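You operate a simulated robot arm through the tools that you are given. There is no shell and no other tool. Be economical: measure what you need, move in short steps, check, and stop when the job is done.

You are at the controls of a simulated two-armed robot. One attempt, no reset.

## Task
Stack the blue cover sample from the glue bench top on top of the green cover sample. Then take the rag pad on the glue bench top and put it away on the lot bench top. Then pull the glue bench stock drawer open. Do these in the order given. Set down upright: rag pad.

It is judged by the outcome, as a careful person would: the job done as asked, and still so three seconds after it is handed in. It fails if anything else is knocked over, pushed out of place, dropped, spilled or broken. Lids that push on must go on centred and level and be pressed home; caps that screw on are set level and turned clockwise until they are tight.

## Robot
Two 7-joint arms with fingered hands on one trunk, on a base that drives. Base frame: it is fixed to the floor where the robot stands at the start and does not move with it; the origin is under the middle of the robot, x ahead of it, y to its left, z up. Units: m, rad, N and s.
The left shoulder is at the start at [0.091, 0.125, 1.047], the right one opposite. With the tool pointing down near the work surface each hand reaches from about 0.48 to 0.84 m from the robot's upright axis, wherever it stands, measured 20 degrees to its own side. Places, roughly: glue bench stock drawer [0.5, -0.9, 0.7]; lot bench top [0.8, 4.5, 0.7]; rag pad (7x5x6 cm) [0.5, 0.8, 0.8]. Payload 3.6 kg a hand.
Tool frame (each hand has its own): the origin (TCP) lies between the finger pads and is the grasp point; the fingertips stand 0.03 m ahead of it; z points along the fingers, y is the line along which they close. Largest opening 0.104 m; the body of the gripper starts 0.035 m behind the TCP. The gripper is a hand of 4 fingers: y runs from the thumb to the fingers, the wrist lies at [-0.015, -0.104, -0.178] in the tool frame, and closing takes about 1.5 s.
Orientation is told as [roll, pitch, yaw] about the base's x, y, z axes, in that order, counted from this pose: with the fingers straight down and the wrist toward the robot, the tool's x, y and z point along [0, 1, 0], [1, 0, 0] and [0, 0, -1] of the base frame.

## Interface
- The arms move only by the tool drive_tool. It takes "left_plan", "right_plan" or both (then of equal length, played together; a hand with none holds still); each is text: rows parted by semicolons, each of 7 numbers parted by spaces: the shift along the tool's x, y, z in cm, then the turn, a rotation vector about the tool's x, y, z in rad, then the finger opening in cm, from 0 to 10.4. In form: dx dy dz wx wy wz claw; .... A call has 1 to 10 rows; each row is the pose to reach, as a shift and turn from the pose commanded when the call began, along the tool's axes at that moment. Rows are played at 5 a second. More than 0.05 m and 0.15 rad between two rows, or a gripper value outside its range, and nothing of the call is played. Where a pose cannot be reached the arm comes as near as it can. A force on the tool above 40 N (or 10 N above the force at the start of the call, whichever is more), or a blocked arm, ends the call early, and 0.2 s more pass. Each finger travels about 0.072 m/s and halts on what it meets, pressing with about 31 N; the grip force reading is that of the motor and also rises with nothing between the fingers. The clock runs only during rows and for 0.2 s after the last one: add rows that repeat a pose to give the fingers time. It gives the time, the measured TCP pose, the force on the tool (base axes), the opening and the grip force at its end, in the units of the frame above (readings bear some noise), with the torque about the TCP (base axes, N m) and any sound that the robot's microphone picked up.
- Cameras (640 x 400 px; columns grow to the right, rows downward): "scene" is now at [0.2161, -0.0134, 1.1966]; the picture's right is [-0.16, -0.99, 0.00], its down [-0.40, 0.06, -0.91] and it looks along [0.90, -0.14, -0.41] (base axes); focal length 214 px, centre (320, 200). "left" rides on the left gripper at [-0.061, -0.092, -0.13] in its tool frame; the picture's right is [-0.81, -0.28, 0.52], its down [0.53, -0.71, 0.46] and it looks along [0.24, 0.64, 0.72] (tool axes); focal length 275 px, centre (320, 200). "right" rides on the right gripper at [0.061, -0.092, -0.13] in its tool frame; the picture's right is [-0.81, 0.28, -0.52], its down [-0.53, -0.71, 0.45] and it looks along [-0.24, 0.64, 0.73] (tool axes); focal length 275 px, centre (320, 200). There is no depth. A picture from a camera that has moved, and an enlarged one, comes with that camera's place and axes in the base frame and with its lens.
- snapshot(camera): a new picture of that camera. The clock stands still meanwhile.
- move_column(by): slides the trunk up (or, below 0, down) by that many m; the arms and the scene camera ride with it, the base frame stays. It gives what a move gives, with no picture.
- drive_base(legs): drives the robot by 1 to 6 legs, each [ahead, left, turn to the left] in m, m and rad, along the robot's own axes; the way and the turn of a leg run together, so that a leg with both is an arc; at most 1.5 m and 3.142 rad a leg. The arms and the cameras ride along, it lands a little off, and it stops where it bumps. It gives what a move gives.
- set_grasp(shape, hand): the hand has 4 fingers and takes this shape, open, in about a second: jaw (thumb against the fingers, like two jaws); tri (thumb and two fingers); tip (a fingertip pinch); poke (one finger out to press); point (the index stretched); flat (the hand flat); cup (the hand cupped); fist (a fist). The gripper value then closes the fingers along that shape, each until it touches; the sizes above hold for jaw. It gives what a move gives, with no picture.
- turn_head(pan, tilt): turns the head with the scene camera to pan (to the left, within 1.396 rad either way) and tilt (down, from -0.506 to 1.204), counted from straight ahead of the robot. It gives what a move gives.
- inspect(camera, box): a new picture of the part [left, top, right, bottom] of that camera's present view, enlarged. The clock stands still meanwhile.
- close_job(): hands the job in; it is judged then, once.

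Go step by step. Nothing tells you exact positions but the pictures and the camera data: compare them with the known pose of the tool, close in by small moves and look again before you grip or let go. The budget is 165 turns and 118 pictures, counting those below and the enlarged ones. Unless the task says otherwise, let go and move clear before handing in.

The tools are called after "Emit:" by a JSON object that holds its "method" and its "body". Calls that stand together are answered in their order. drive_tool: Moves the arms, as the interface text tells. Its arguments: {"type":"object","properties":{"left_plan":{"type":"string"},"right_plan":{"type":"string"}},"required":[]} The other tools are called the same way: move_column (by) slides the trunk up or down; set_grasp (shape, hand) gives the hand a shape; drive_base (legs) drives the base; turn_head (pan, tilt) turns the head that bears the scene camera; snapshot (camera) takes a picture; inspect (camera, box) takes an enlarged picture of a part of a camera's view; close_job () hands the job in.

At the start:

```text
clock: 0.0
left_ee_pos: [0.4535, 0.2308, 1.0703]
left_orientation: [-0.001, -0.001, -0.001]
left_force: [0.4, -0.1, 0.8]
left_torque: [0.0, 0.05, -0.04]
left_finger_gap: 0.1035
left_finger_force: 0.1
left_shape: jaw
right_ee_pos: [0.5544, -0.2004, 1.1392]
right_orientation: [0.001, -0.001, -0.001]
right_force: [0.0, 0.4, -0.4]
right_torque: [-0.02, 0.04, 0.04]
right_finger_gap: 0.1035
right_finger_force: 0.0
right_shape: jaw
trunk travel left (down, up): [-0.275, 0.261]
robot x, y, heading: [0.0014, -0.0026, -0.0]
head pan, tilt: [-0.157, 0.417]
```

scene: 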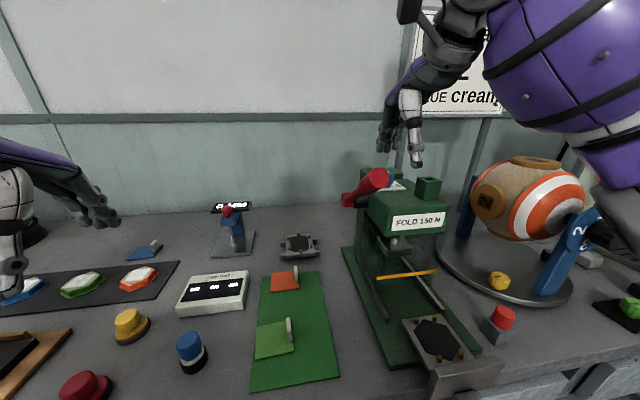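
right: 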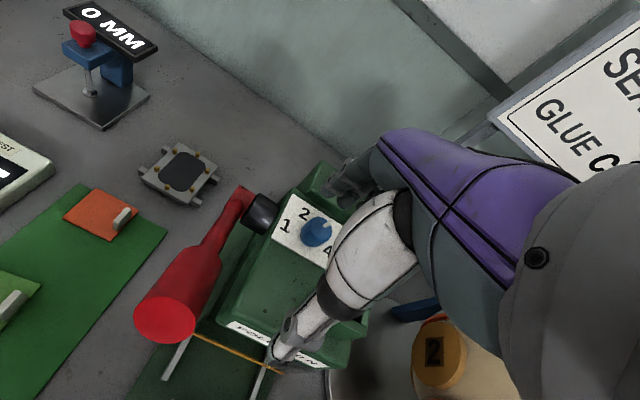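
left: 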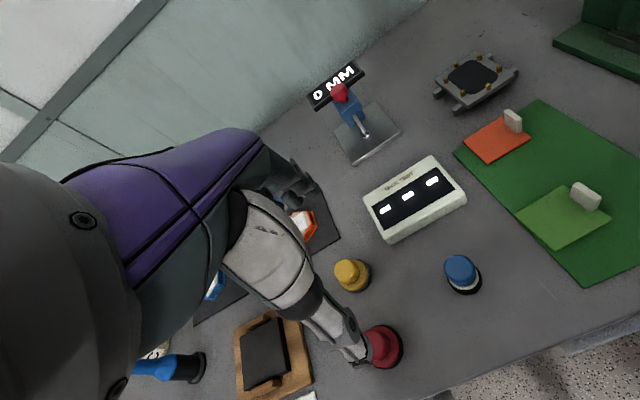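

I see a bench with cover samples: orange and green on a green mat, and a blue one further left near (145,250). I'll look around to the left and right.

Emit:
{"method": "turn_head", "body": {"pan": 0.7, "tilt": 0.6}}

Emit:
{"method": "snapshot", "body": {"camera": "scene"}}

Emit:
{"method": "turn_head", "body": {"pan": -1.2, "tilt": 0.6}}

Emit:
{"method": "snapshot", "body": {"camera": "scene"}}

```text
clock: 1.2
left_ee_pos: [0.4519, 0.2304, 1.0708]
left_orientation: [0.0, -0.002, 0.002]
left_force: [-0.6, -0.4, 0.3]
left_torque: [0.01, 0.02, 0.0]
left_finger_gap: 0.1035
left_finger_force: 0.0
left_shape: jaw
right_ee_pos: [0.5537, -0.2, 1.1404]
right_orientation: [-0.001, -0.003, 0.0]
right_force: [-0.1, -0.5, -1.0]
right_torque: [0.0, -0.03, 0.01]
right_finger_gap: 0.104
right_finger_force: 0.1
right_shape: jaw
trunk travel left (down, up): [-0.275, 0.261]
robot x, y, heading: [-0.0006, -0.0014, 0.002]
head pan, tilt: [0.7, 0.6]
```

```text
114 pictures are left
camera scene: at [0.1925, 0.058, 1.18], right [0.64, -0.77, 0.0], down [-0.43, -0.36, -0.83], along [0.63, 0.53, -0.56], focal length 214 px, centre (320, 200)
```

scene: 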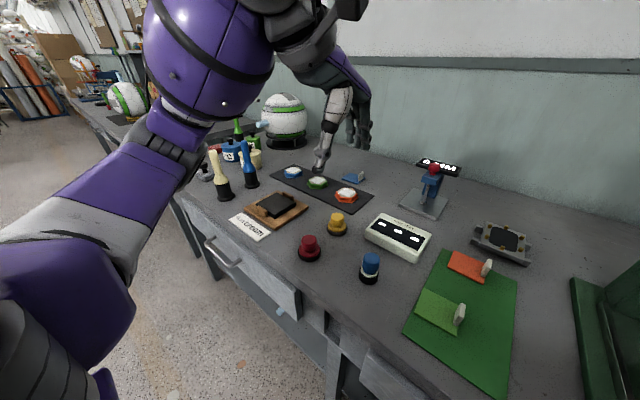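

```text
clock: 3.0
left_ee_pos: [0.4521, 0.2298, 1.0713]
left_orientation: [0.0, -0.002, 0.0]
left_force: [0.3, 0.2, 0.8]
left_torque: [0.01, -0.01, 0.01]
left_finger_gap: 0.1039
left_finger_force: 0.1
left_shape: jaw
right_ee_pos: [0.5539, -0.2008, 1.1402]
right_orientation: [0.001, -0.002, -0.001]
right_force: [0.1, 0.0, -0.3]
right_torque: [-0.01, 0.02, -0.02]
right_finger_gap: 0.1035
right_finger_force: 0.1
right_shape: jaw
trunk travel left (down, up): [-0.275, 0.261]
robot x, y, heading: [-0.0009, -0.0022, -0.002]
head pan, tilt: [-1.201, 0.6]
```

```text
113 pictures are left
camera scene: at [0.1568, -0.0813, 1.18], right [-0.93, -0.36, 0.0], down [-0.2, 0.53, -0.83], along [0.3, -0.77, -0.56], focal length 214 px, centre (320, 200)
```

scene: 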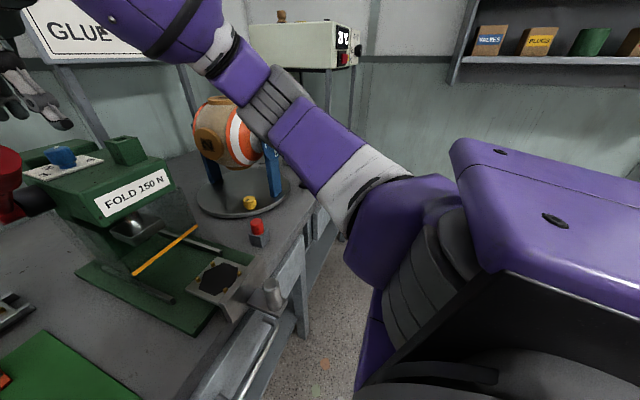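

Blue sample is at about [0.815, 0.415, 0.8]; green at about [0.48, 0.03, 0.8] on the mat. I'll drive left and a little ahead to bring the blue sample within reach of the left hand.

Emit:
{"method": "drive_base", "body": {"legs": [[0.0, 0.25, 0.0], [0.05, 0.0, 0.0]]}}

Emit:
{"method": "turn_head", "body": {"pan": 0.3, "tilt": 0.6}}

Emit:
{"method": "snapshot", "body": {"camera": "scene"}}

Emit:
{"method": "snapshot", "body": {"camera": "left"}}

```text
clock: 5.4
left_ee_pos: [0.5025, 0.4815, 1.0708]
left_orientation: [0.0, -0.001, 0.003]
left_force: [1.0, 1.1, -1.0]
left_torque: [0.0, 0.02, 0.01]
left_finger_gap: 0.1037
left_finger_force: 0.2
left_shape: jaw
right_ee_pos: [0.6054, 0.0529, 1.1403]
right_orientation: [0.0, -0.001, 0.001]
right_force: [0.1, 0.1, -0.4]
right_torque: [0.02, 0.06, 0.01]
right_finger_gap: 0.1041
right_finger_force: 0.0
right_shape: jaw
trunk travel left (down, up): [-0.275, 0.261]
robot x, y, heading: [0.0476, 0.2519, 0.001]
head pan, tilt: [-1.201, 0.6]
```

```text
clock: 7.0
left_ee_pos: [0.5015, 0.481, 1.0713]
left_orientation: [0.001, 0.0, 0.001]
left_force: [-0.3, -0.4, -0.9]
left_torque: [-0.02, -0.02, -0.02]
left_finger_gap: 0.1036
left_finger_force: 0.2
left_shape: jaw
right_ee_pos: [0.6029, 0.0518, 1.1393]
right_orientation: [0.0, 0.001, 0.002]
right_force: [0.2, 0.0, 0.5]
right_torque: [-0.04, -0.03, 0.01]
right_finger_gap: 0.104
right_finger_force: 0.0
right_shape: jaw
trunk travel left (down, up): [-0.275, 0.261]
robot x, y, heading: [0.0479, 0.2509, 0.003]
head pan, tilt: [0.3, 0.6]
```

```text
112 pictures are left
camera scene: at [0.2585, 0.2788, 1.18], right [0.3, -0.95, 0.0], down [-0.54, -0.17, -0.83], along [0.79, 0.24, -0.56], focal length 214 px, centre (320, 200)
```

scene: 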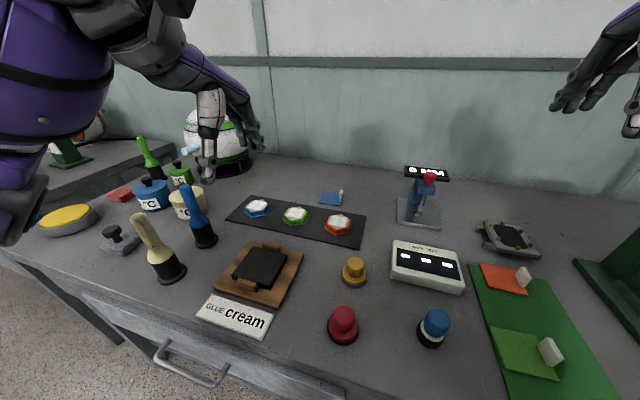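

```text
111 pictures are left
camera left: at [0.4096, 0.4201, 1.202], right [-0.27, -0.81, -0.52], down [-0.71, 0.53, -0.46], along [0.64, 0.24, -0.72], focal length 275 px, centre (320, 200)
```

left: 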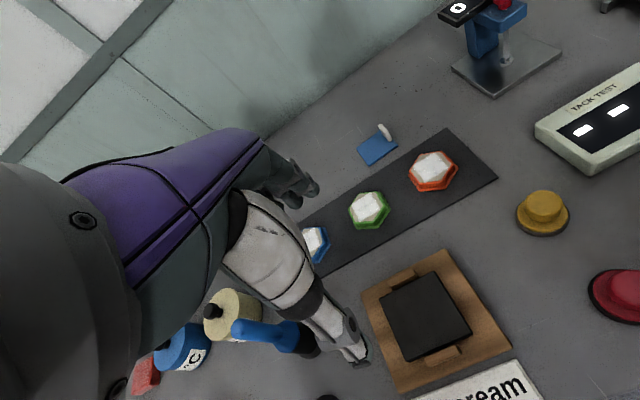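

The blue sample with its tab on the right edge is visible. I zoom in on blue and green for their size and yaw.

Emit:
{"method": "inspect", "body": {"camera": "scene", "box": [280, 170, 400, 245]}}

Emit:
{"method": "inspect", "body": {"camera": "scene", "box": [460, 245, 620, 395]}}

Emit:
{"method": "inspect", "body": {"camera": "scene", "box": [20, 130, 220, 290]}}

Emit:
{"method": "inspect", "body": {"camera": "left", "box": [320, 100, 440, 200]}}

```text
5.33 times, centred on (340, 208) of scene
camera zoom: at [0.2585, 0.2788, 1.18], right [0.3, -0.95, 0.0], down [-0.54, -0.17, -0.83], along [0.79, 0.24, -0.56], focal length 1144 px, centre (213, 160)
```

zoom: 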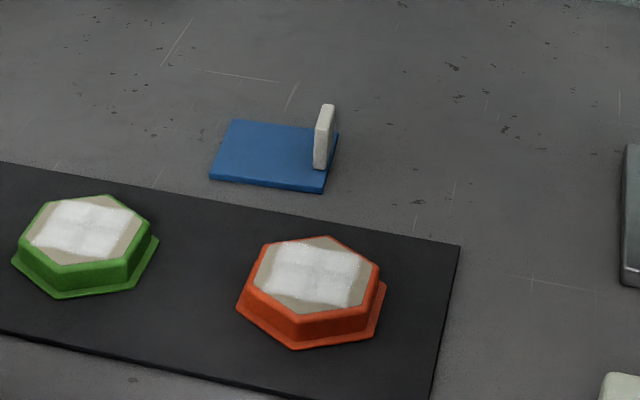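

```text
2.67 times, centred on (540, 320) of scene
camera zoom: at [0.2585, 0.2788, 1.18], right [0.3, -0.95, 0.0], down [-0.54, -0.17, -0.83], along [0.79, 0.24, -0.56], focal length 572 px, centre (-267, -120)
```

zoom: 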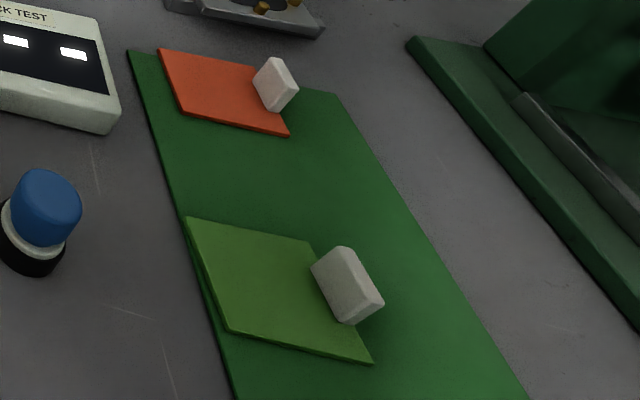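

```text
2.50 times, centred on (120, 210) of scene
camera zoom: at [0.2585, 0.2788, 1.18], right [0.3, -0.95, 0.0], down [-0.54, -0.17, -0.83], along [0.79, 0.24, -0.56], focal length 536 px, centre (820, 175)
```

zoom: 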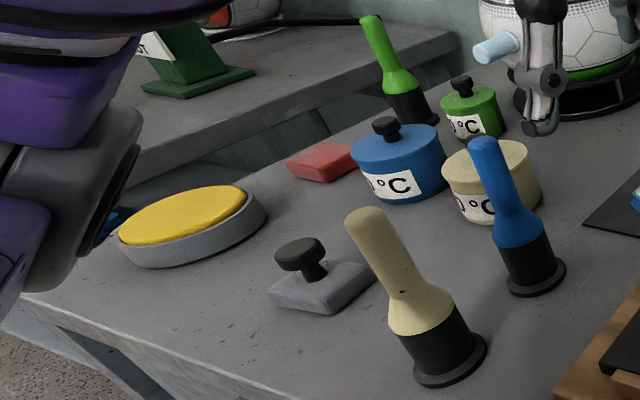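

```text
4.00 times, centred on (380, 150) of left
camera zoom: at [0.4096, 0.4201, 1.202], right [-0.27, -0.81, -0.52], down [-0.71, 0.53, -0.46], along [0.64, 0.24, -0.72], focal length 1101 px, centre (80, 400)
```

zoom: 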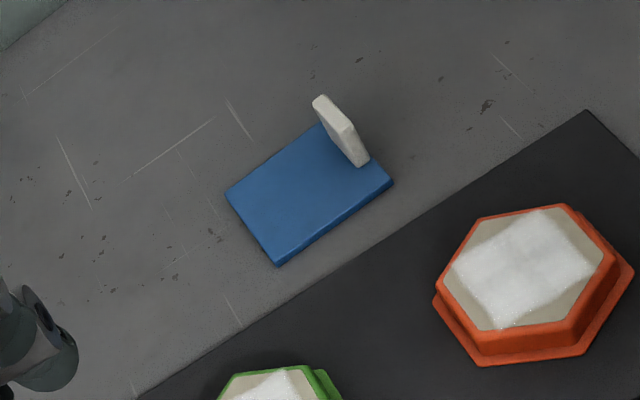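

The rag pad is the grey pad with a black knob near [0.46, 0.85]. The blue plate is about 6x6 cm, centred near [0.80, 0.405], with its tab near [0.80, 0.38]. I look at the hand's fingers before choosing a grip.

Emit:
{"method": "inspect", "body": {"camera": "scene", "box": [170, 70, 290, 190]}}

Emit:
{"method": "inspect", "body": {"camera": "scene", "box": [540, 10, 640, 140]}}

```text
3.33 times, centred on (230, 130) of scene
camera zoom: at [0.2585, 0.2788, 1.18], right [0.3, -0.95, 0.0], down [-0.54, -0.17, -0.83], along [0.79, 0.24, -0.56], focal length 715 px, centre (620, 433)
```

zoom: 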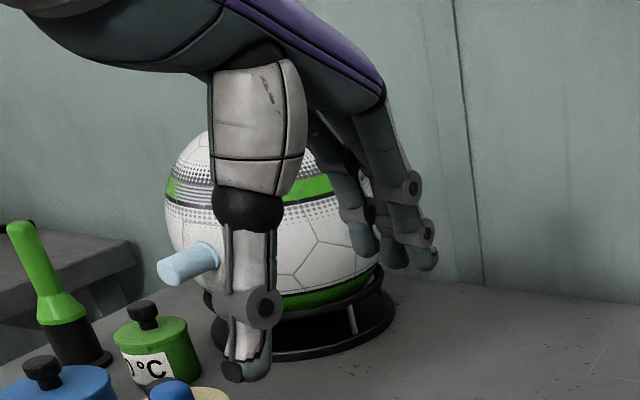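

```text
3.08 times, centred on (590, 75) of scene
camera zoom: at [0.2585, 0.2788, 1.18], right [0.3, -0.95, 0.0], down [-0.54, -0.17, -0.83], along [0.79, 0.24, -0.56], focal length 660 px, centre (-511, 585)
```

zoom: 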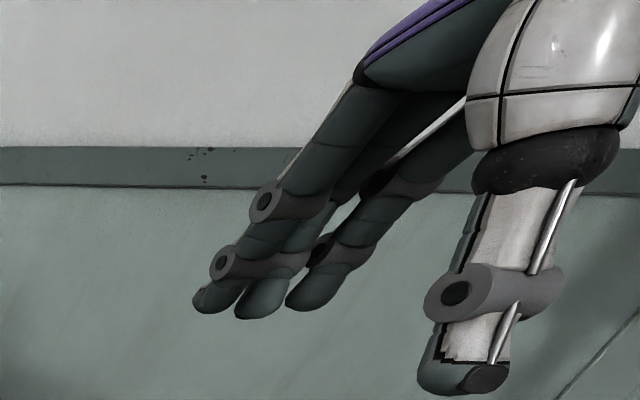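

Plan: pinch the blue tab across its thin side (yaw −90°), then place it at yaw 0 so the two tabs don't foul. First I move the left hand above the blue tab while turning.

Emit:
{"method": "drive_tool", "body": {"left_plan": "-1 3 1 0 0 0.15 8; -2 6 2 0 0 0.3 8; -3 9 3 0 0 0.45 8; -4 12 4 0 0 0.6 8; -5 15 5 0 0 0.75 8; -6 18 6 0 0 0.9 8; -7 21 7 0 0 1.05 8; -8 24 8 0 0 1.2 8; -9 27 9 0 0 1.35 8; -10 30 10 0 0 1.5 8"}}

Emit:
{"method": "snapshot", "body": {"camera": "left"}}

Emit:
{"method": "snapshot", "body": {"camera": "scene"}}

```text
clock: 9.2
left_ee_pos: [0.7252, 0.389, 0.9574]
left_orientation: [0.002, 0.001, -1.424]
left_force: [-0.2, -0.6, -0.7]
left_torque: [0.01, -0.02, 0.02]
left_finger_gap: 0.08
left_finger_force: 0.1
left_shape: jaw
left hand out of reach, approached as far as the arm can: row 9, 10
right_ee_pos: [0.6041, 0.0507, 1.14]
right_orientation: [0.002, -0.001, 0.001]
right_force: [-0.5, 0.4, 0.8]
right_torque: [-0.02, -0.02, 0.0]
right_finger_gap: 0.104
right_finger_force: 0.1
right_shape: jaw
trunk travel left (down, up): [-0.275, 0.261]
robot x, y, heading: [0.05, 0.2485, 0.006]
head pan, tilt: [0.3, 0.6]
```

```text
104 pictures are left
camera left: at [0.652, 0.4701, 1.0879], right [-0.84, 0.16, -0.52], down [0.42, 0.78, -0.45], along [0.34, -0.6, -0.72], focal length 275 px, centre (320, 200)
```

left: 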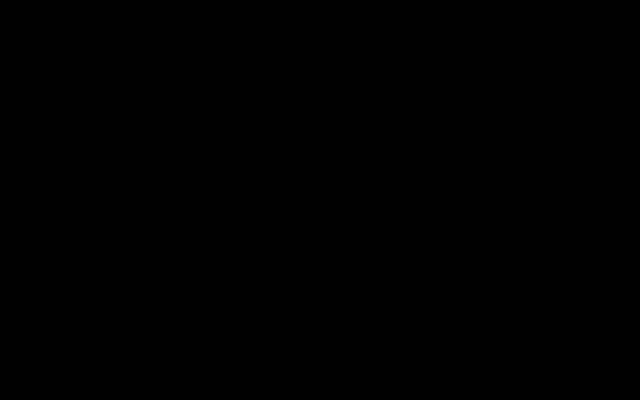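

```text
103 pictures are left
camera scene: at [0.2582, 0.2785, 1.1801], right [0.3, -0.95, 0.0], down [-0.54, -0.17, -0.83], along [0.79, 0.25, -0.56], focal length 214 px, centre (320, 200)
```

scene: 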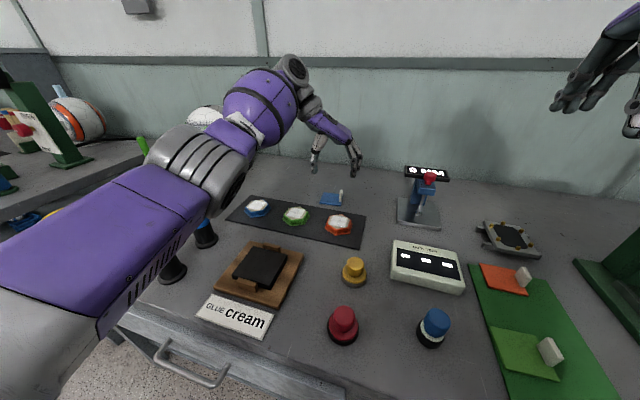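

The arm falls about 8 cm short in x with this wrist turn, and the wrist camera is covered. I'll drive ahead 8 cm slowly (arm stays high) and look again.

Emit:
{"method": "drive_base", "body": {"legs": [[0.08, 0.0, 0.0]]}}

Emit:
{"method": "snapshot", "body": {"camera": "scene"}}

Emit:
{"method": "snapshot", "body": {"camera": "left"}}

```text
clock: 10.2
left_ee_pos: [0.7701, 0.3908, 0.9621]
left_orientation: [0.009, -0.005, -1.431]
left_force: [-0.7, 0.4, 0.0]
left_torque: [-0.03, -0.02, 0.0]
left_finger_gap: 0.0802
left_finger_force: 0.1
left_shape: jaw
right_ee_pos: [0.643, 0.0477, 1.1396]
right_orientation: [-0.005, 0.005, -0.024]
right_force: [0.2, -0.2, 0.3]
right_torque: [-0.01, 0.0, -0.01]
right_finger_gap: 0.1038
right_finger_force: 0.0
right_shape: jaw
trunk travel left (down, up): [-0.275, 0.261]
robot x, y, heading: [0.0986, 0.2532, -0.003]
head pan, tilt: [0.3, 0.6]
stopped in leg 1: the robot was blocked; the commanded pose is now the measured one
```

```text
102 pictures are left
camera scene: at [0.2987, 0.2857, 1.182], right [0.29, -0.96, 0.01], down [-0.53, -0.17, -0.83], along [0.8, 0.24, -0.56], focal length 214 px, centre (320, 200)
```

scene: 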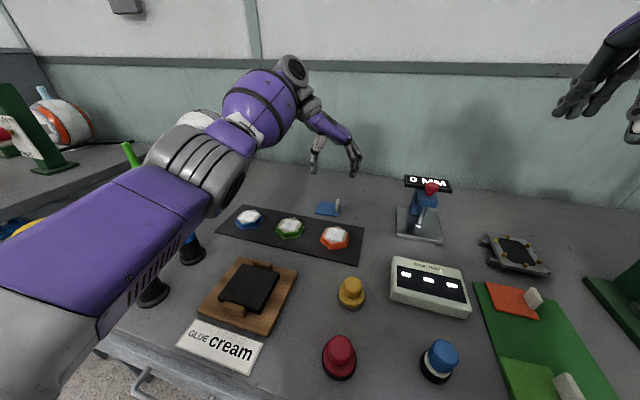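

```text
101 pictures are left
camera left: at [0.6952, 0.4741, 1.0918], right [-0.84, 0.16, -0.53], down [0.43, 0.78, -0.46], along [0.34, -0.61, -0.72], focal length 275 px, centre (320, 200)
```

left: 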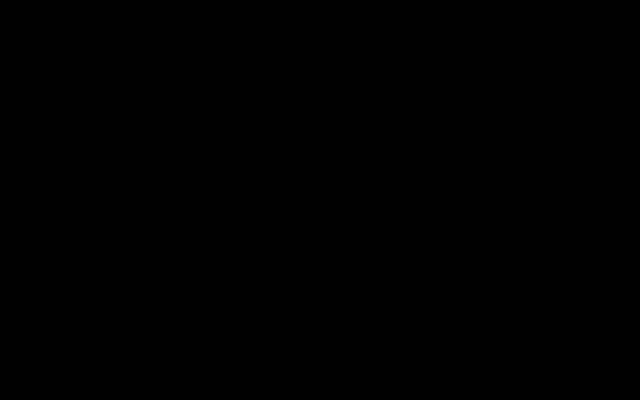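

The base touches the bench at x≈0.099. I'll back off 1 cm, shift left 8 cm so the shoulder is squarer to the blue tab, and then tilt the hand so the wrist comes nearer.

Emit:
{"method": "drive_base", "body": {"legs": [[-0.012, 0.0, 0.0], [0.0, 0.09, 0.0]]}}

Emit:
{"method": "turn_head", "body": {"pan": 0.1, "tilt": 0.6}}

```text
clock: 11.7
left_ee_pos: [0.7696, 0.4759, 0.956]
left_orientation: [0.0, 0.0, -1.429]
left_force: [0.0, 0.4, -0.2]
left_torque: [0.0, 0.01, 0.0]
left_finger_gap: 0.0801
left_finger_force: 0.0
left_shape: jaw
right_ee_pos: [0.6452, 0.1329, 1.1333]
right_orientation: [0.0, 0.014, -0.019]
right_force: [-0.1, -0.4, 0.0]
right_torque: [-0.04, -0.01, 0.02]
right_finger_gap: 0.1038
right_finger_force: 0.1
right_shape: jaw
trunk travel left (down, up): [-0.275, 0.261]
robot x, y, heading: [0.0905, 0.3427, -0.005]
head pan, tilt: [0.3, 0.6]
```

```text
clock: 12.4
left_ee_pos: [0.7691, 0.4758, 0.9558]
left_orientation: [0.001, -0.001, -1.429]
left_force: [-0.4, 0.3, -0.7]
left_torque: [-0.01, 0.0, 0.0]
left_finger_gap: 0.0801
left_finger_force: 0.0
left_shape: jaw
right_ee_pos: [0.6449, 0.1322, 1.1343]
right_orientation: [-0.001, 0.016, -0.019]
right_force: [0.0, -0.3, -0.2]
right_torque: [-0.01, 0.01, 0.02]
right_finger_gap: 0.1036
right_finger_force: 0.1
right_shape: jaw
trunk travel left (down, up): [-0.275, 0.261]
robot x, y, heading: [0.089, 0.3416, -0.004]
head pan, tilt: [0.099, 0.6]
```

Now I translate over the tab with 0.3 rad tilt and complete the yaw.

Emit:
{"method": "drive_tool", "body": {"left_plan": "0.4 2.5 0.5 0 0.1 0.05 6; 0.8 5 1 0 0.2 0.1 6; 1.3 7.5 1.5 0 0.3 0.14 6; 1.7 9.8 2 0 0.3 0.14 6; 1.7 9.8 2 0 0.3 0.14 6"}}

Emit:
{"method": "snapshot", "body": {"camera": "scene"}}

Emit:
{"method": "snapshot", "body": {"camera": "left"}}

```text
clock: 13.6
left_ee_pos: [0.799, 0.3826, 0.9374]
left_orientation: [0.297, 0.021, -1.567]
left_force: [-0.1, 0.0, 0.0]
left_torque: [0.0, 0.0, 0.02]
left_finger_gap: 0.0603
left_finger_force: 0.0
left_shape: jaw
right_ee_pos: [0.6447, 0.1326, 1.1331]
right_orientation: [0.001, 0.015, -0.018]
right_force: [0.3, -0.4, 0.5]
right_torque: [0.04, -0.02, 0.04]
right_finger_gap: 0.1038
right_finger_force: 0.1
right_shape: jaw
trunk travel left (down, up): [-0.275, 0.261]
robot x, y, heading: [0.0917, 0.3413, -0.005]
head pan, tilt: [0.099, 0.6]
```

```text
100 pictures are left
camera scene: at [0.3033, 0.3509, 1.18], right [0.09, -1.0, 0.0], down [-0.56, -0.05, -0.83], along [0.82, 0.08, -0.56], focal length 214 px, centre (320, 200)
```

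scene: 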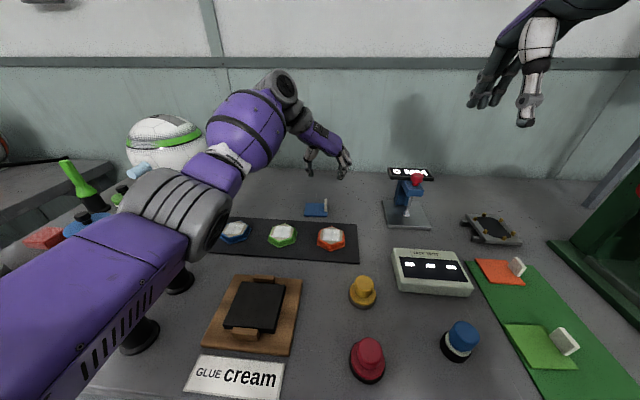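

```text
99 pictures are left
camera left: at [0.7011, 0.4713, 1.0451], right [-0.62, 0.29, -0.73], down [0.64, 0.72, -0.26], along [0.45, -0.63, -0.63], focal length 275 px, centre (320, 200)
```

left: 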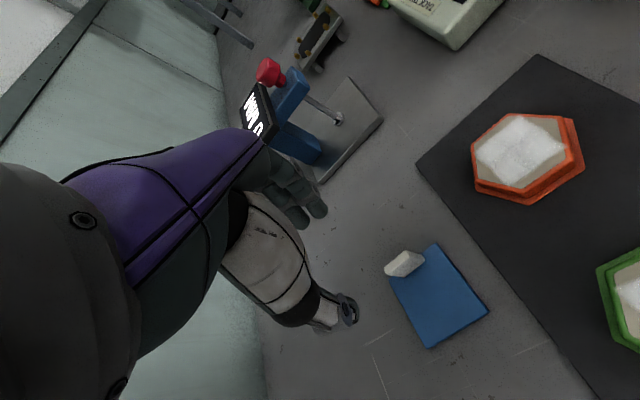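

The camera sees the tab now. I zoom in to measure the tab precisely.

Emit:
{"method": "inspect", "body": {"camera": "left", "box": [350, 215, 510, 365]}}

Emit:
{"method": "inspect", "body": {"camera": "scene", "box": [270, 130, 370, 230]}}

```text
2.67 times, centred on (430, 290) of left
camera zoom: at [0.7011, 0.4713, 1.0451], right [-0.62, 0.29, -0.73], down [0.64, 0.72, -0.26], along [0.45, -0.63, -0.63], focal length 734 px, centre (27, -40)
```

zoom: 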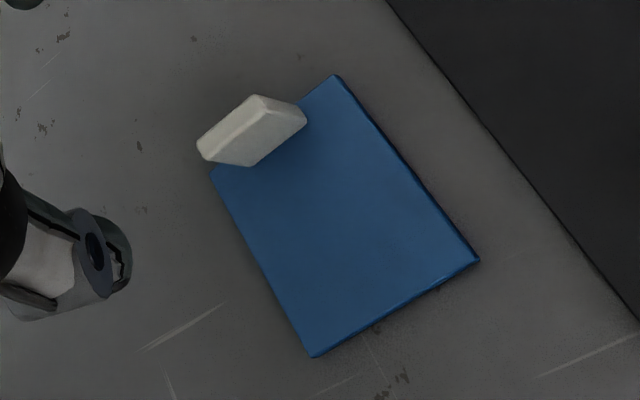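

```text
4.00 times, centred on (320, 180) of scene
camera zoom: at [0.3033, 0.3509, 1.18], right [0.09, -1.0, 0.0], down [-0.56, -0.05, -0.83], along [0.82, 0.08, -0.56], focal length 858 px, centre (320, 280)
```

zoom: 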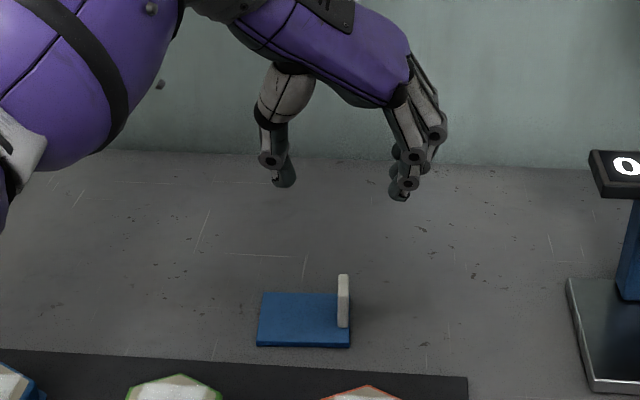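

The tab is about 0.6 cm thick, centred near [0.802, 0.380], top z≈0.83. I descend part way with the fingers straddling it and check.

Emit:
{"method": "drive_tool", "body": {"left_plan": "-1 0.15 2.9 0 0 0 6; -2.1 0.3 5.8 0 0 0 6; -2.1 0.3 5.8 0 0 0 6"}}

Emit:
{"method": "inspect", "body": {"camera": "scene", "box": [270, 130, 370, 230]}}

Emit:
{"method": "snapshot", "body": {"camera": "left"}}

```text
clock: 14.4
left_ee_pos: [0.7955, 0.3784, 0.8747]
left_orientation: [0.298, 0.021, -1.566]
left_force: [1.1, -0.8, 0.0]
left_torque: [0.01, 0.0, 0.01]
left_finger_gap: 0.0603
left_finger_force: 0.0
left_shape: jaw
right_ee_pos: [0.6446, 0.131, 1.1345]
right_orientation: [0.0, 0.014, -0.02]
right_force: [0.4, -0.2, -0.4]
right_torque: [0.01, -0.02, 0.01]
right_finger_gap: 0.1042
right_finger_force: 0.1
right_shape: jaw
trunk travel left (down, up): [-0.275, 0.261]
robot x, y, heading: [0.0931, 0.3396, -0.004]
head pan, tilt: [0.099, 0.6]
```

```text
4.00 times, centred on (320, 180) of scene
camera zoom: at [0.3032, 0.3506, 1.18], right [0.09, -1.0, 0.0], down [-0.56, -0.05, -0.83], along [0.82, 0.08, -0.56], focal length 858 px, centre (320, 280)
```

zoom: 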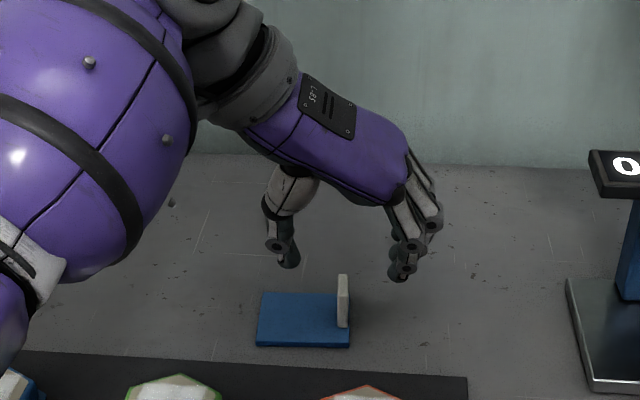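

```text
95 pictures are left
camera left: at [0.6981, 0.4685, 0.9829], right [-0.62, 0.29, -0.73], down [0.64, 0.72, -0.26], along [0.45, -0.63, -0.63], focal length 275 px, centre (320, 200)
```

left: 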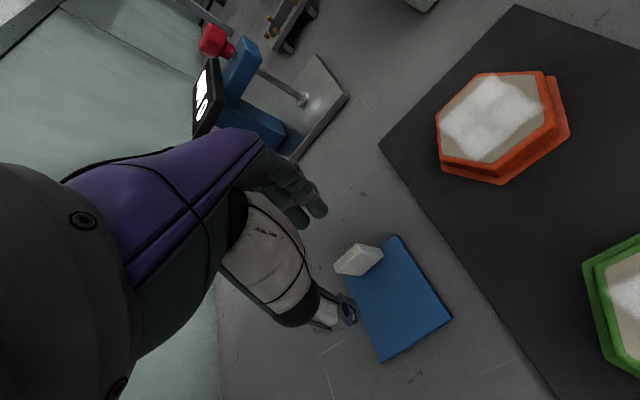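

Centred well. I lower 3 cm and check before closing.

Emit:
{"method": "drive_tool", "body": {"left_plan": "-0.45 0 1.45 0 0 0 5; -0.9 0 2.9 0 0 0 4; -0.9 0 2.9 0 0 0 4"}}

Emit:
{"method": "inspect", "body": {"camera": "scene", "box": [280, 160, 360, 240]}}

Emit:
{"method": "inspect", "body": {"camera": "left", "box": [240, 160, 440, 340]}}

```text
clock: 15.2
left_ee_pos: [0.7955, 0.3792, 0.8442]
left_orientation: [0.3, 0.021, -1.567]
left_force: [0.4, -0.6, -0.2]
left_torque: [0.01, 0.0, -0.01]
left_finger_gap: 0.0407
left_finger_force: 0.1
left_shape: jaw
right_ee_pos: [0.6459, 0.1326, 1.1346]
right_orientation: [-0.001, 0.013, -0.021]
right_force: [0.8, -0.5, -0.1]
right_torque: [0.0, -0.01, -0.01]
right_finger_gap: 0.1043
right_finger_force: 0.1
right_shape: jaw
trunk travel left (down, up): [-0.275, 0.261]
robot x, y, heading: [0.0912, 0.3444, -0.006]
head pan, tilt: [0.099, 0.6]
```

```text
5.00 times, centred on (320, 200) of scene
camera zoom: at [0.3033, 0.3506, 1.18], right [0.09, -1.0, 0.0], down [-0.56, -0.05, -0.83], along [0.82, 0.08, -0.56], focal length 1072 px, centre (320, 200)
```

zoom: 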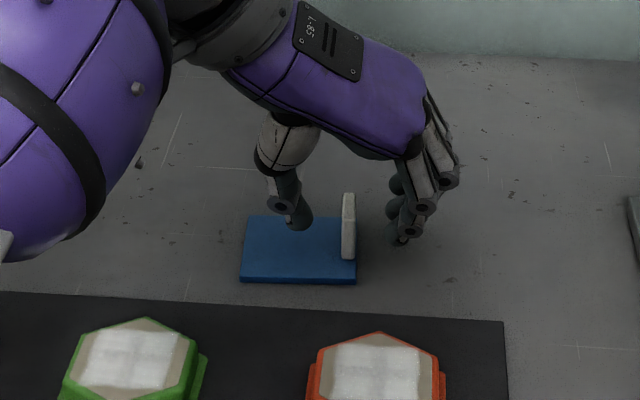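

```text
2.22 times, centred on (340, 250) of left
camera zoom: at [0.6978, 0.4687, 0.9528], right [-0.62, 0.29, -0.73], down [0.64, 0.72, -0.26], along [0.45, -0.63, -0.63], focal length 612 px, centre (276, 89)
```

zoom: 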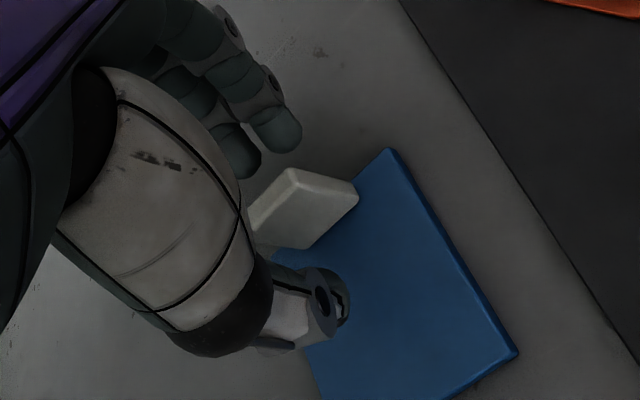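

The fingers straddle the tab correctly. Closing now.

Emit:
{"method": "drive_tool", "body": {"left_plan": "0 0 0 0 0 0 2; 0 0 0 0 0 0 1; 0 0 0 0 0 0 0; 0 0 0 0 0 0 0; 0 0 0 0 0 0 0; 0 0 0 0 0 0 0"}}

Emit:
{"method": "inspect", "body": {"camera": "scene", "box": [280, 160, 360, 240]}}

Emit:
{"method": "inspect", "body": {"camera": "left", "box": [240, 160, 440, 340]}}

```text
clock: 16.6
left_ee_pos: [0.7956, 0.3792, 0.8443]
left_orientation: [0.298, 0.02, -1.568]
left_force: [-0.3, -0.1, -0.6]
left_torque: [-0.04, 0.02, -0.02]
left_finger_gap: 0.0024
left_finger_force: 30.8
left_shape: jaw
right_ee_pos: [0.6441, 0.1329, 1.1333]
right_orientation: [0.0, 0.014, -0.019]
right_force: [0.3, 0.7, 0.3]
right_torque: [-0.02, 0.0, 0.0]
right_finger_gap: 0.104
right_finger_force: 0.0
right_shape: jaw
trunk travel left (down, up): [-0.275, 0.261]
robot x, y, heading: [0.0902, 0.3408, -0.001]
head pan, tilt: [0.099, 0.6]
```

```text
5.00 times, centred on (320, 200) of scene
camera zoom: at [0.3033, 0.3506, 1.18], right [0.09, -1.0, 0.0], down [-0.56, -0.05, -0.83], along [0.82, 0.08, -0.56], focal length 1072 px, centre (320, 200)
```

zoom: 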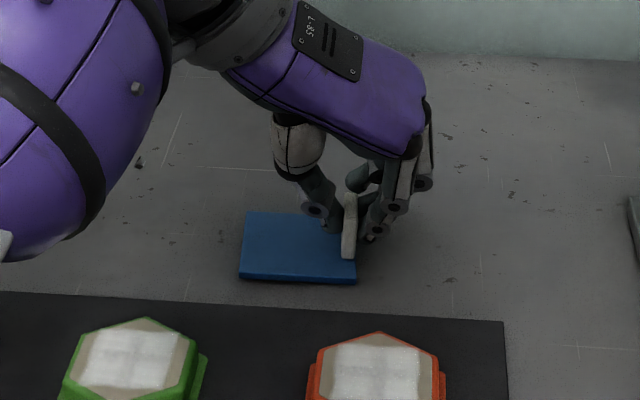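

```text
2.22 times, centred on (340, 250) of left
camera zoom: at [0.6979, 0.4688, 0.9529], right [-0.62, 0.29, -0.73], down [0.64, 0.72, -0.26], along [0.45, -0.63, -0.63], focal length 612 px, centre (276, 89)
```

zoom: 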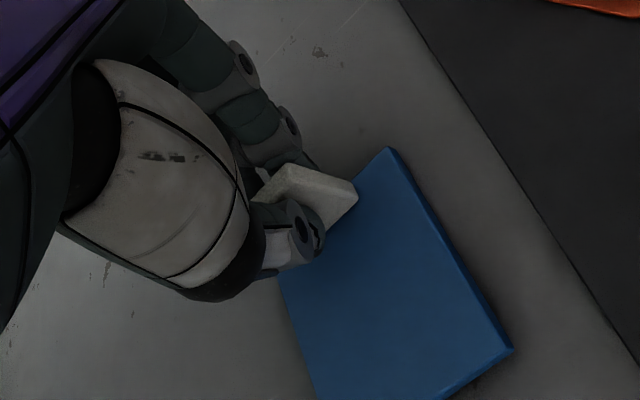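

The tab is held. I lift straight up 8 cm and check.

Emit:
{"method": "drive_tool", "body": {"left_plan": "0.3 0 -0.95 0 0 0 0; 0.9 0 -2.9 0 0 0 0; 1.6 0 -5.3 0 0 0 0; 2.35 0 -7.65 0 0 0 0; 2.35 0 -7.65 0 0 0 0"}}

Emit:
{"method": "snapshot", "body": {"camera": "scene"}}

Emit:
{"method": "inspect", "body": {"camera": "left", "box": [240, 160, 440, 340]}}

```text
clock: 17.8
left_ee_pos: [0.7964, 0.3763, 0.9248]
left_orientation: [0.3, 0.02, -1.567]
left_force: [-0.9, 0.5, -0.2]
left_torque: [0.01, 0.02, 0.03]
left_finger_gap: 0.0029
left_finger_force: 30.9
left_shape: jaw
right_ee_pos: [0.6454, 0.1328, 1.133]
right_orientation: [0.0, 0.015, -0.019]
right_force: [0.8, 0.0, 0.6]
right_torque: [0.0, 0.01, 0.01]
right_finger_gap: 0.1038
right_finger_force: 0.0
right_shape: jaw
trunk travel left (down, up): [-0.275, 0.261]
robot x, y, heading: [0.0927, 0.3418, -0.004]
head pan, tilt: [0.099, 0.6]
```

```text
90 pictures are left
camera scene: at [0.3034, 0.3507, 1.1799], right [0.09, -1.0, 0.0], down [-0.56, -0.05, -0.82], along [0.82, 0.08, -0.57], focal length 214 px, centre (320, 200)
```

scene: 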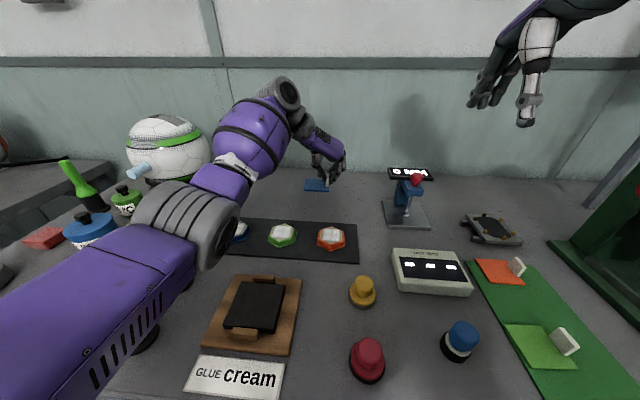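

```text
2.22 times, centred on (340, 250) of left
camera zoom: at [0.6989, 0.4658, 1.034], right [-0.62, 0.29, -0.73], down [0.64, 0.72, -0.26], along [0.45, -0.63, -0.63], focal length 612 px, centre (276, 89)
```

zoom: 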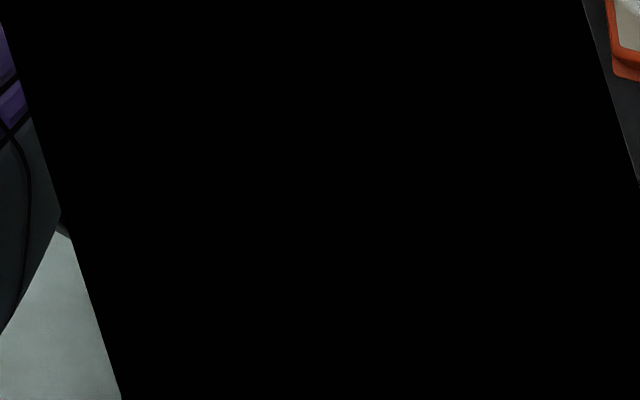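

The blue sample is up. I zoom to see how level it hangs.

Emit:
{"method": "inspect", "body": {"camera": "scene", "box": [280, 130, 360, 210]}}

```text
5.00 times, centred on (320, 170) of scene
camera zoom: at [0.3034, 0.3507, 1.1799], right [0.09, -1.0, 0.0], down [-0.56, -0.05, -0.82], along [0.82, 0.08, -0.57], focal length 1072 px, centre (320, 350)
```

zoom: 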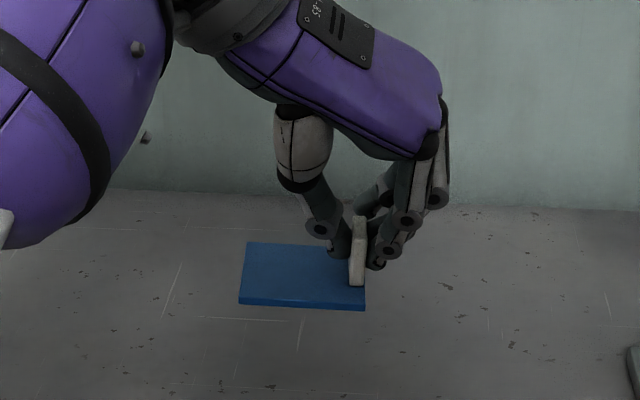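

Blue hangs nearly level. I lift another 8 cm, then back up and move right to stand by the green sample.

Emit:
{"method": "drive_tool", "body": {"left_plan": "1.1 0 -3.8 0 0 0 0; 2.3 0 -7.65 0 0 0 0; 2.3 0 -7.65 0 0 0 0"}}

Emit:
{"method": "drive_base", "body": {"legs": [[-0.18, 0.0, 0.0], [0.0, -0.45, 0.0]]}}

Emit:
{"method": "turn_head", "body": {"pan": 0.3, "tilt": 0.7}}

Emit:
{"method": "snapshot", "body": {"camera": "scene"}}

```text
clock: 18.6
left_ee_pos: [0.7963, 0.3764, 1.0032]
left_orientation: [0.298, 0.02, -1.565]
left_force: [0.8, 0.4, 0.0]
left_torque: [-0.01, -0.01, -0.02]
left_finger_gap: 0.0027
left_finger_force: 31.1
left_shape: jaw
right_ee_pos: [0.6456, 0.1317, 1.1338]
right_orientation: [-0.001, 0.013, -0.019]
right_force: [1.1, 0.3, 0.3]
right_torque: [0.01, -0.03, -0.02]
right_finger_gap: 0.104
right_finger_force: 0.0
right_shape: jaw
trunk travel left (down, up): [-0.275, 0.261]
robot x, y, heading: [0.0913, 0.3419, -0.007]
head pan, tilt: [0.099, 0.6]
```

```text
clock: 22.4
left_ee_pos: [0.6176, -0.0595, 1.003]
left_orientation: [0.299, 0.02, -1.562]
left_force: [0.6, 1.0, -0.1]
left_torque: [-0.02, -0.05, 0.01]
left_finger_gap: 0.0026
left_finger_force: 30.8
left_shape: jaw
right_ee_pos: [0.468, -0.3045, 1.1327]
right_orientation: [0.002, 0.014, -0.016]
right_force: [0.6, -0.4, 0.4]
right_torque: [0.0, 0.01, -0.01]
right_finger_gap: 0.1039
right_finger_force: 0.1
right_shape: jaw
trunk travel left (down, up): [-0.275, 0.261]
robot x, y, heading: [-0.0895, -0.0987, -0.002]
head pan, tilt: [0.099, 0.6]
```

```text
clock: 23.1
left_ee_pos: [0.6165, -0.0595, 1.0035]
left_orientation: [0.298, 0.02, -1.562]
left_force: [-0.2, 0.2, 0.0]
left_torque: [-0.01, 0.01, -0.03]
left_finger_gap: 0.0028
left_finger_force: 31.1
left_shape: jaw
right_ee_pos: [0.468, -0.3031, 1.1332]
right_orientation: [0.001, 0.017, -0.013]
right_force: [0.6, -0.2, -0.4]
right_torque: [0.01, 0.01, 0.0]
right_finger_gap: 0.104
right_finger_force: 0.0
right_shape: jaw
trunk travel left (down, up): [-0.275, 0.261]
robot x, y, heading: [-0.0902, -0.0966, 0.003]
head pan, tilt: [0.3, 0.7]
```

```text
87 pictures are left
camera scene: at [0.1179, -0.071, 1.1714], right [0.29, -0.96, 0.0], down [-0.62, -0.19, -0.77], along [0.73, 0.23, -0.64], focal length 214 px, centre (320, 200)
```

scene: 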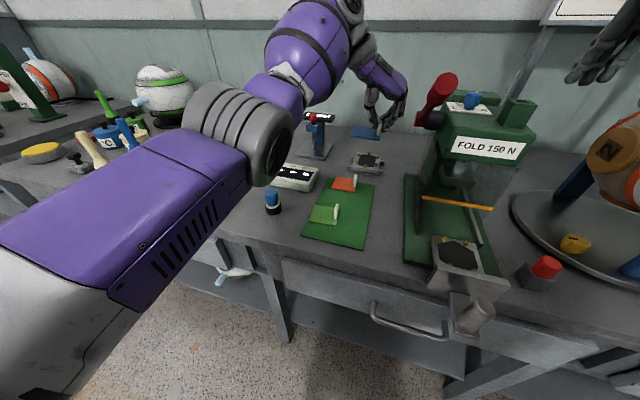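

I zoom on the green sample for its location.

Emit:
{"method": "inspect", "body": {"camera": "scene", "box": [295, 165, 385, 245]}}

```text
5.00 times, centred on (340, 205) of scene
camera zoom: at [0.1179, -0.071, 1.1714], right [0.29, -0.96, 0.0], down [-0.62, -0.19, -0.77], along [0.73, 0.23, -0.64], focal length 1072 px, centre (220, 175)
```

zoom: 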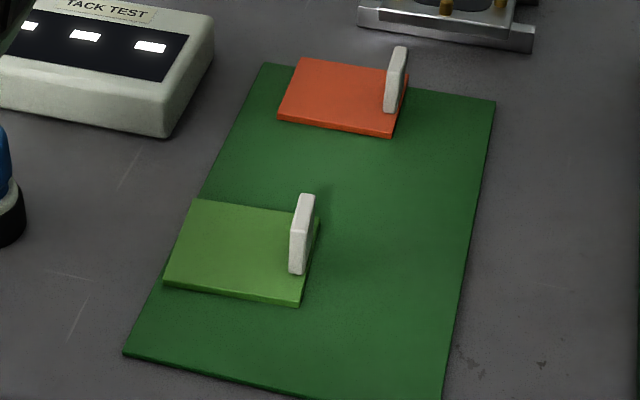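

Green centre is about [0.480, 0.030], yaw ≈+4°, its tab inside face at y≈0.005. I'll set blue at centre [0.480, 0.038] turned 90° (its tab on the far side); first I rotate the hand while moving over it.

Emit:
{"method": "drive_tool", "body": {"left_plan": "-1.1 -0.9 0.1 0.0427 -0.003 -0.139 0; -2.2 -1.8 0.2 0.0854 -0.006 -0.278 0; -3.3 -2.7 0.3 0.128 -0.009 -0.417 0; -4.4 -3.6 0.4 0.171 -0.012 -0.556 0; -5.5 -4.5 0.5 0.2135 -0.015 -0.695 0; -6.6 -5.4 0.6 0.256 -0.018 -0.834 0; -7.7 -6.3 0.7 0.299 -0.021 -0.973 0; -8.8 -7.2 0.8 0.3416 -0.024 -1.112 0; -9.9 -8.1 0.9 0.384 -0.027 -1.251 0; -11 -9 1.0 0.427 -0.03 -1.39 0"}}

Emit:
{"method": "snapshot", "body": {"camera": "scene"}}

Emit:
{"method": "snapshot", "body": {"camera": "left"}}

```text
clock: 25.3
left_ee_pos: [0.5166, 0.0299, 0.963]
left_orientation: [0.3, 0.02, -0.107]
left_force: [-0.3, 0.1, 0.2]
left_torque: [0.01, 0.0, -0.02]
left_finger_gap: 0.0026
left_finger_force: 30.7
left_shape: jaw
right_ee_pos: [0.467, -0.3035, 1.1342]
right_orientation: [-0.001, 0.011, -0.012]
right_force: [0.8, 0.4, 0.6]
right_torque: [0.01, 0.0, -0.02]
right_finger_gap: 0.1038
right_finger_force: 0.0
right_shape: jaw
trunk travel left (down, up): [-0.275, 0.261]
robot x, y, heading: [-0.0881, -0.099, -0.003]
head pan, tilt: [0.3, 0.7]
```

```text
85 pictures are left
camera scene: at [0.1177, -0.0708, 1.1714], right [0.3, -0.96, 0.0], down [-0.62, -0.19, -0.77], along [0.73, 0.23, -0.64], focal length 214 px, centre (320, 200)
```

scene: 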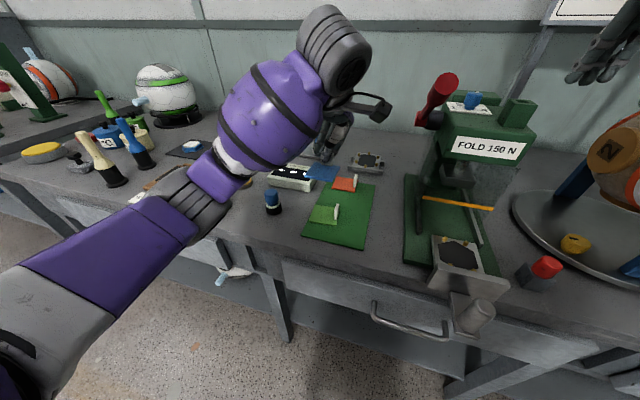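

```text
84 pictures are left
camera left: at [0.4168, -0.0567, 1.0719], right [-0.35, -0.59, -0.73], down [-0.65, 0.72, -0.26], along [0.68, 0.38, -0.63], focal length 275 px, centre (320, 200)
```

left: 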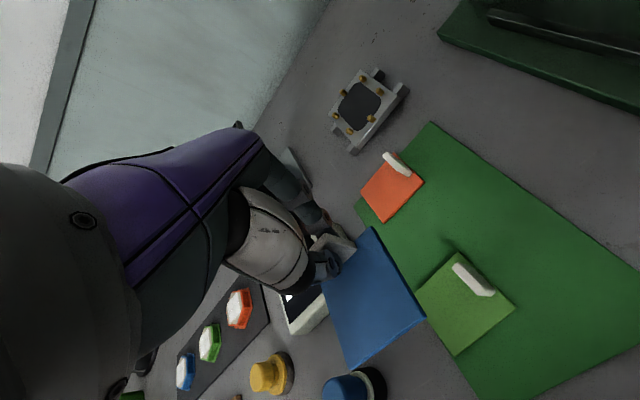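

I complete the yaw and lower to 0.90, then measure blue against green in the wrist camera.

Emit:
{"method": "drive_tool", "body": {"left_plan": "-0.4 -0.2 2 0.014 -0.001 -0.045 0; -0.9 -0.4 4 0.028 -0.002 -0.09 0; -1.32 -0.66 5.9 0.0417 -0.0028 -0.136 0; -1.32 -0.66 5.9 0.0417 -0.0028 -0.136 0"}}

Emit:
{"method": "inspect", "body": {"camera": "scene", "box": [280, 165, 370, 245]}}

Emit:
{"method": "inspect", "body": {"camera": "left", "box": [280, 180, 540, 380]}}

```text
clock: 26.3
left_ee_pos: [0.5078, 0.034, 0.903]
left_orientation: [0.298, 0.021, 0.036]
left_force: [0.5, 0.9, 0.1]
left_torque: [0.01, -0.04, 0.04]
left_finger_gap: 0.0029
left_finger_force: 31.1
left_shape: jaw
right_ee_pos: [0.4679, -0.3035, 1.1337]
right_orientation: [0.001, 0.013, -0.014]
right_force: [-0.1, 0.1, -0.3]
right_torque: [-0.03, 0.05, 0.02]
right_finger_gap: 0.1041
right_finger_force: 0.1
right_shape: jaw
trunk travel left (down, up): [-0.275, 0.261]
robot x, y, heading: [-0.0871, -0.0968, -0.002]
head pan, tilt: [0.3, 0.7]
```

```text
5.00 times, centred on (325, 205) of scene
camera zoom: at [0.1178, -0.071, 1.1714], right [0.3, -0.96, 0.0], down [-0.62, -0.19, -0.76], along [0.73, 0.23, -0.64], focal length 1072 px, centre (295, 175)
```

zoom: 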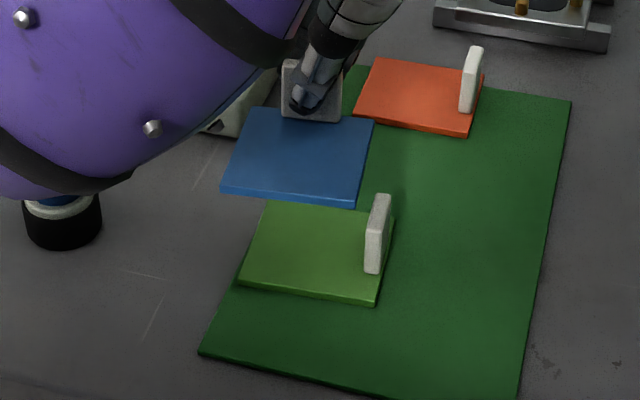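

```text
2.00 times, centred on (410, 280) of left
camera zoom: at [0.4219, -0.065, 1.012], right [-0.27, -0.63, -0.73], down [-0.74, 0.62, -0.26], along [0.62, 0.47, -0.63], focal length 551 px, centre (140, 40)
```

zoom: 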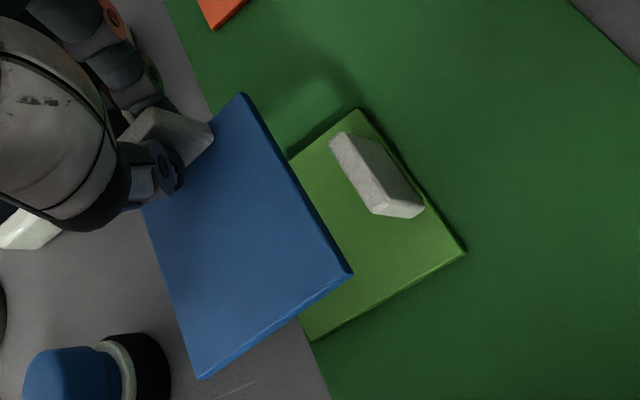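

Blue is centred at about [0.481, 0.038] with ~2 mm clearance to green's tab and ~2° yaw off. I nudge it 2 mm left, correct yaw and lower to just above.

Emit:
{"method": "drive_tool", "body": {"left_plan": "-0.3 0.03 1.4 -0.004 0 0.012 0; -0.7 0.06 2.8 -0.007 0 0.024 0; -1.04 0.09 4.08 -0.0103 0 0.0335 0; -1.04 0.09 4.08 -0.0103 0 0.0335 0"}}

Emit:
{"method": "inspect", "body": {"camera": "scene", "box": [290, 180, 370, 240]}}

Emit:
{"method": "inspect", "body": {"camera": "left", "box": [280, 180, 540, 380]}}

```text
clock: 27.3
left_ee_pos: [0.5082, 0.0385, 0.8593]
left_orientation: [0.299, 0.018, 0.0]
left_force: [0.0, -0.2, -0.3]
left_torque: [-0.04, 0.0, 0.0]
left_finger_gap: 0.0027
left_finger_force: 30.7
left_shape: jaw
right_ee_pos: [0.4675, -0.3032, 1.1345]
right_orientation: [0.001, 0.014, -0.014]
right_force: [0.1, 0.4, -0.3]
right_torque: [-0.05, 0.01, 0.01]
right_finger_gap: 0.1038
right_finger_force: 0.0
right_shape: jaw
trunk travel left (down, up): [-0.275, 0.261]
robot x, y, heading: [-0.0869, -0.0977, 0.0]
head pan, tilt: [0.3, 0.7]
```

```text
6.67 times, centred on (330, 210) of scene
camera zoom: at [0.1178, -0.071, 1.1714], right [0.3, -0.96, 0.0], down [-0.62, -0.19, -0.76], along [0.73, 0.23, -0.64], focal length 1430 px, centre (253, 133)
```

zoom: 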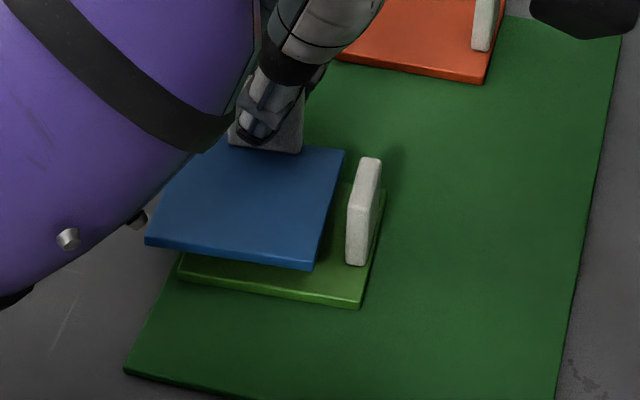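

```text
2.00 times, centred on (410, 280) of left
camera zoom: at [0.4185, -0.0583, 0.9691], right [-0.29, -0.62, -0.73], down [-0.72, 0.64, -0.26], along [0.63, 0.45, -0.63], focal length 551 px, centre (140, 40)
```

zoom: 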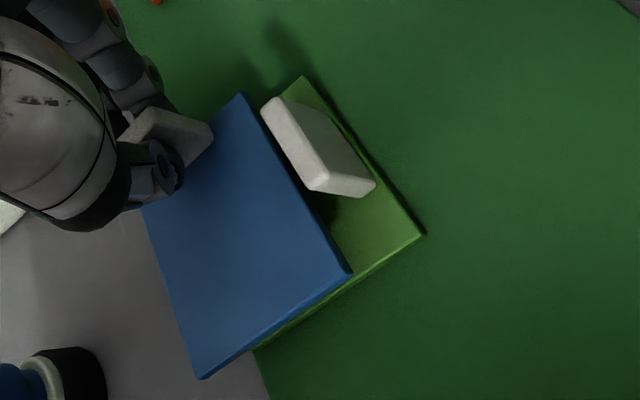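

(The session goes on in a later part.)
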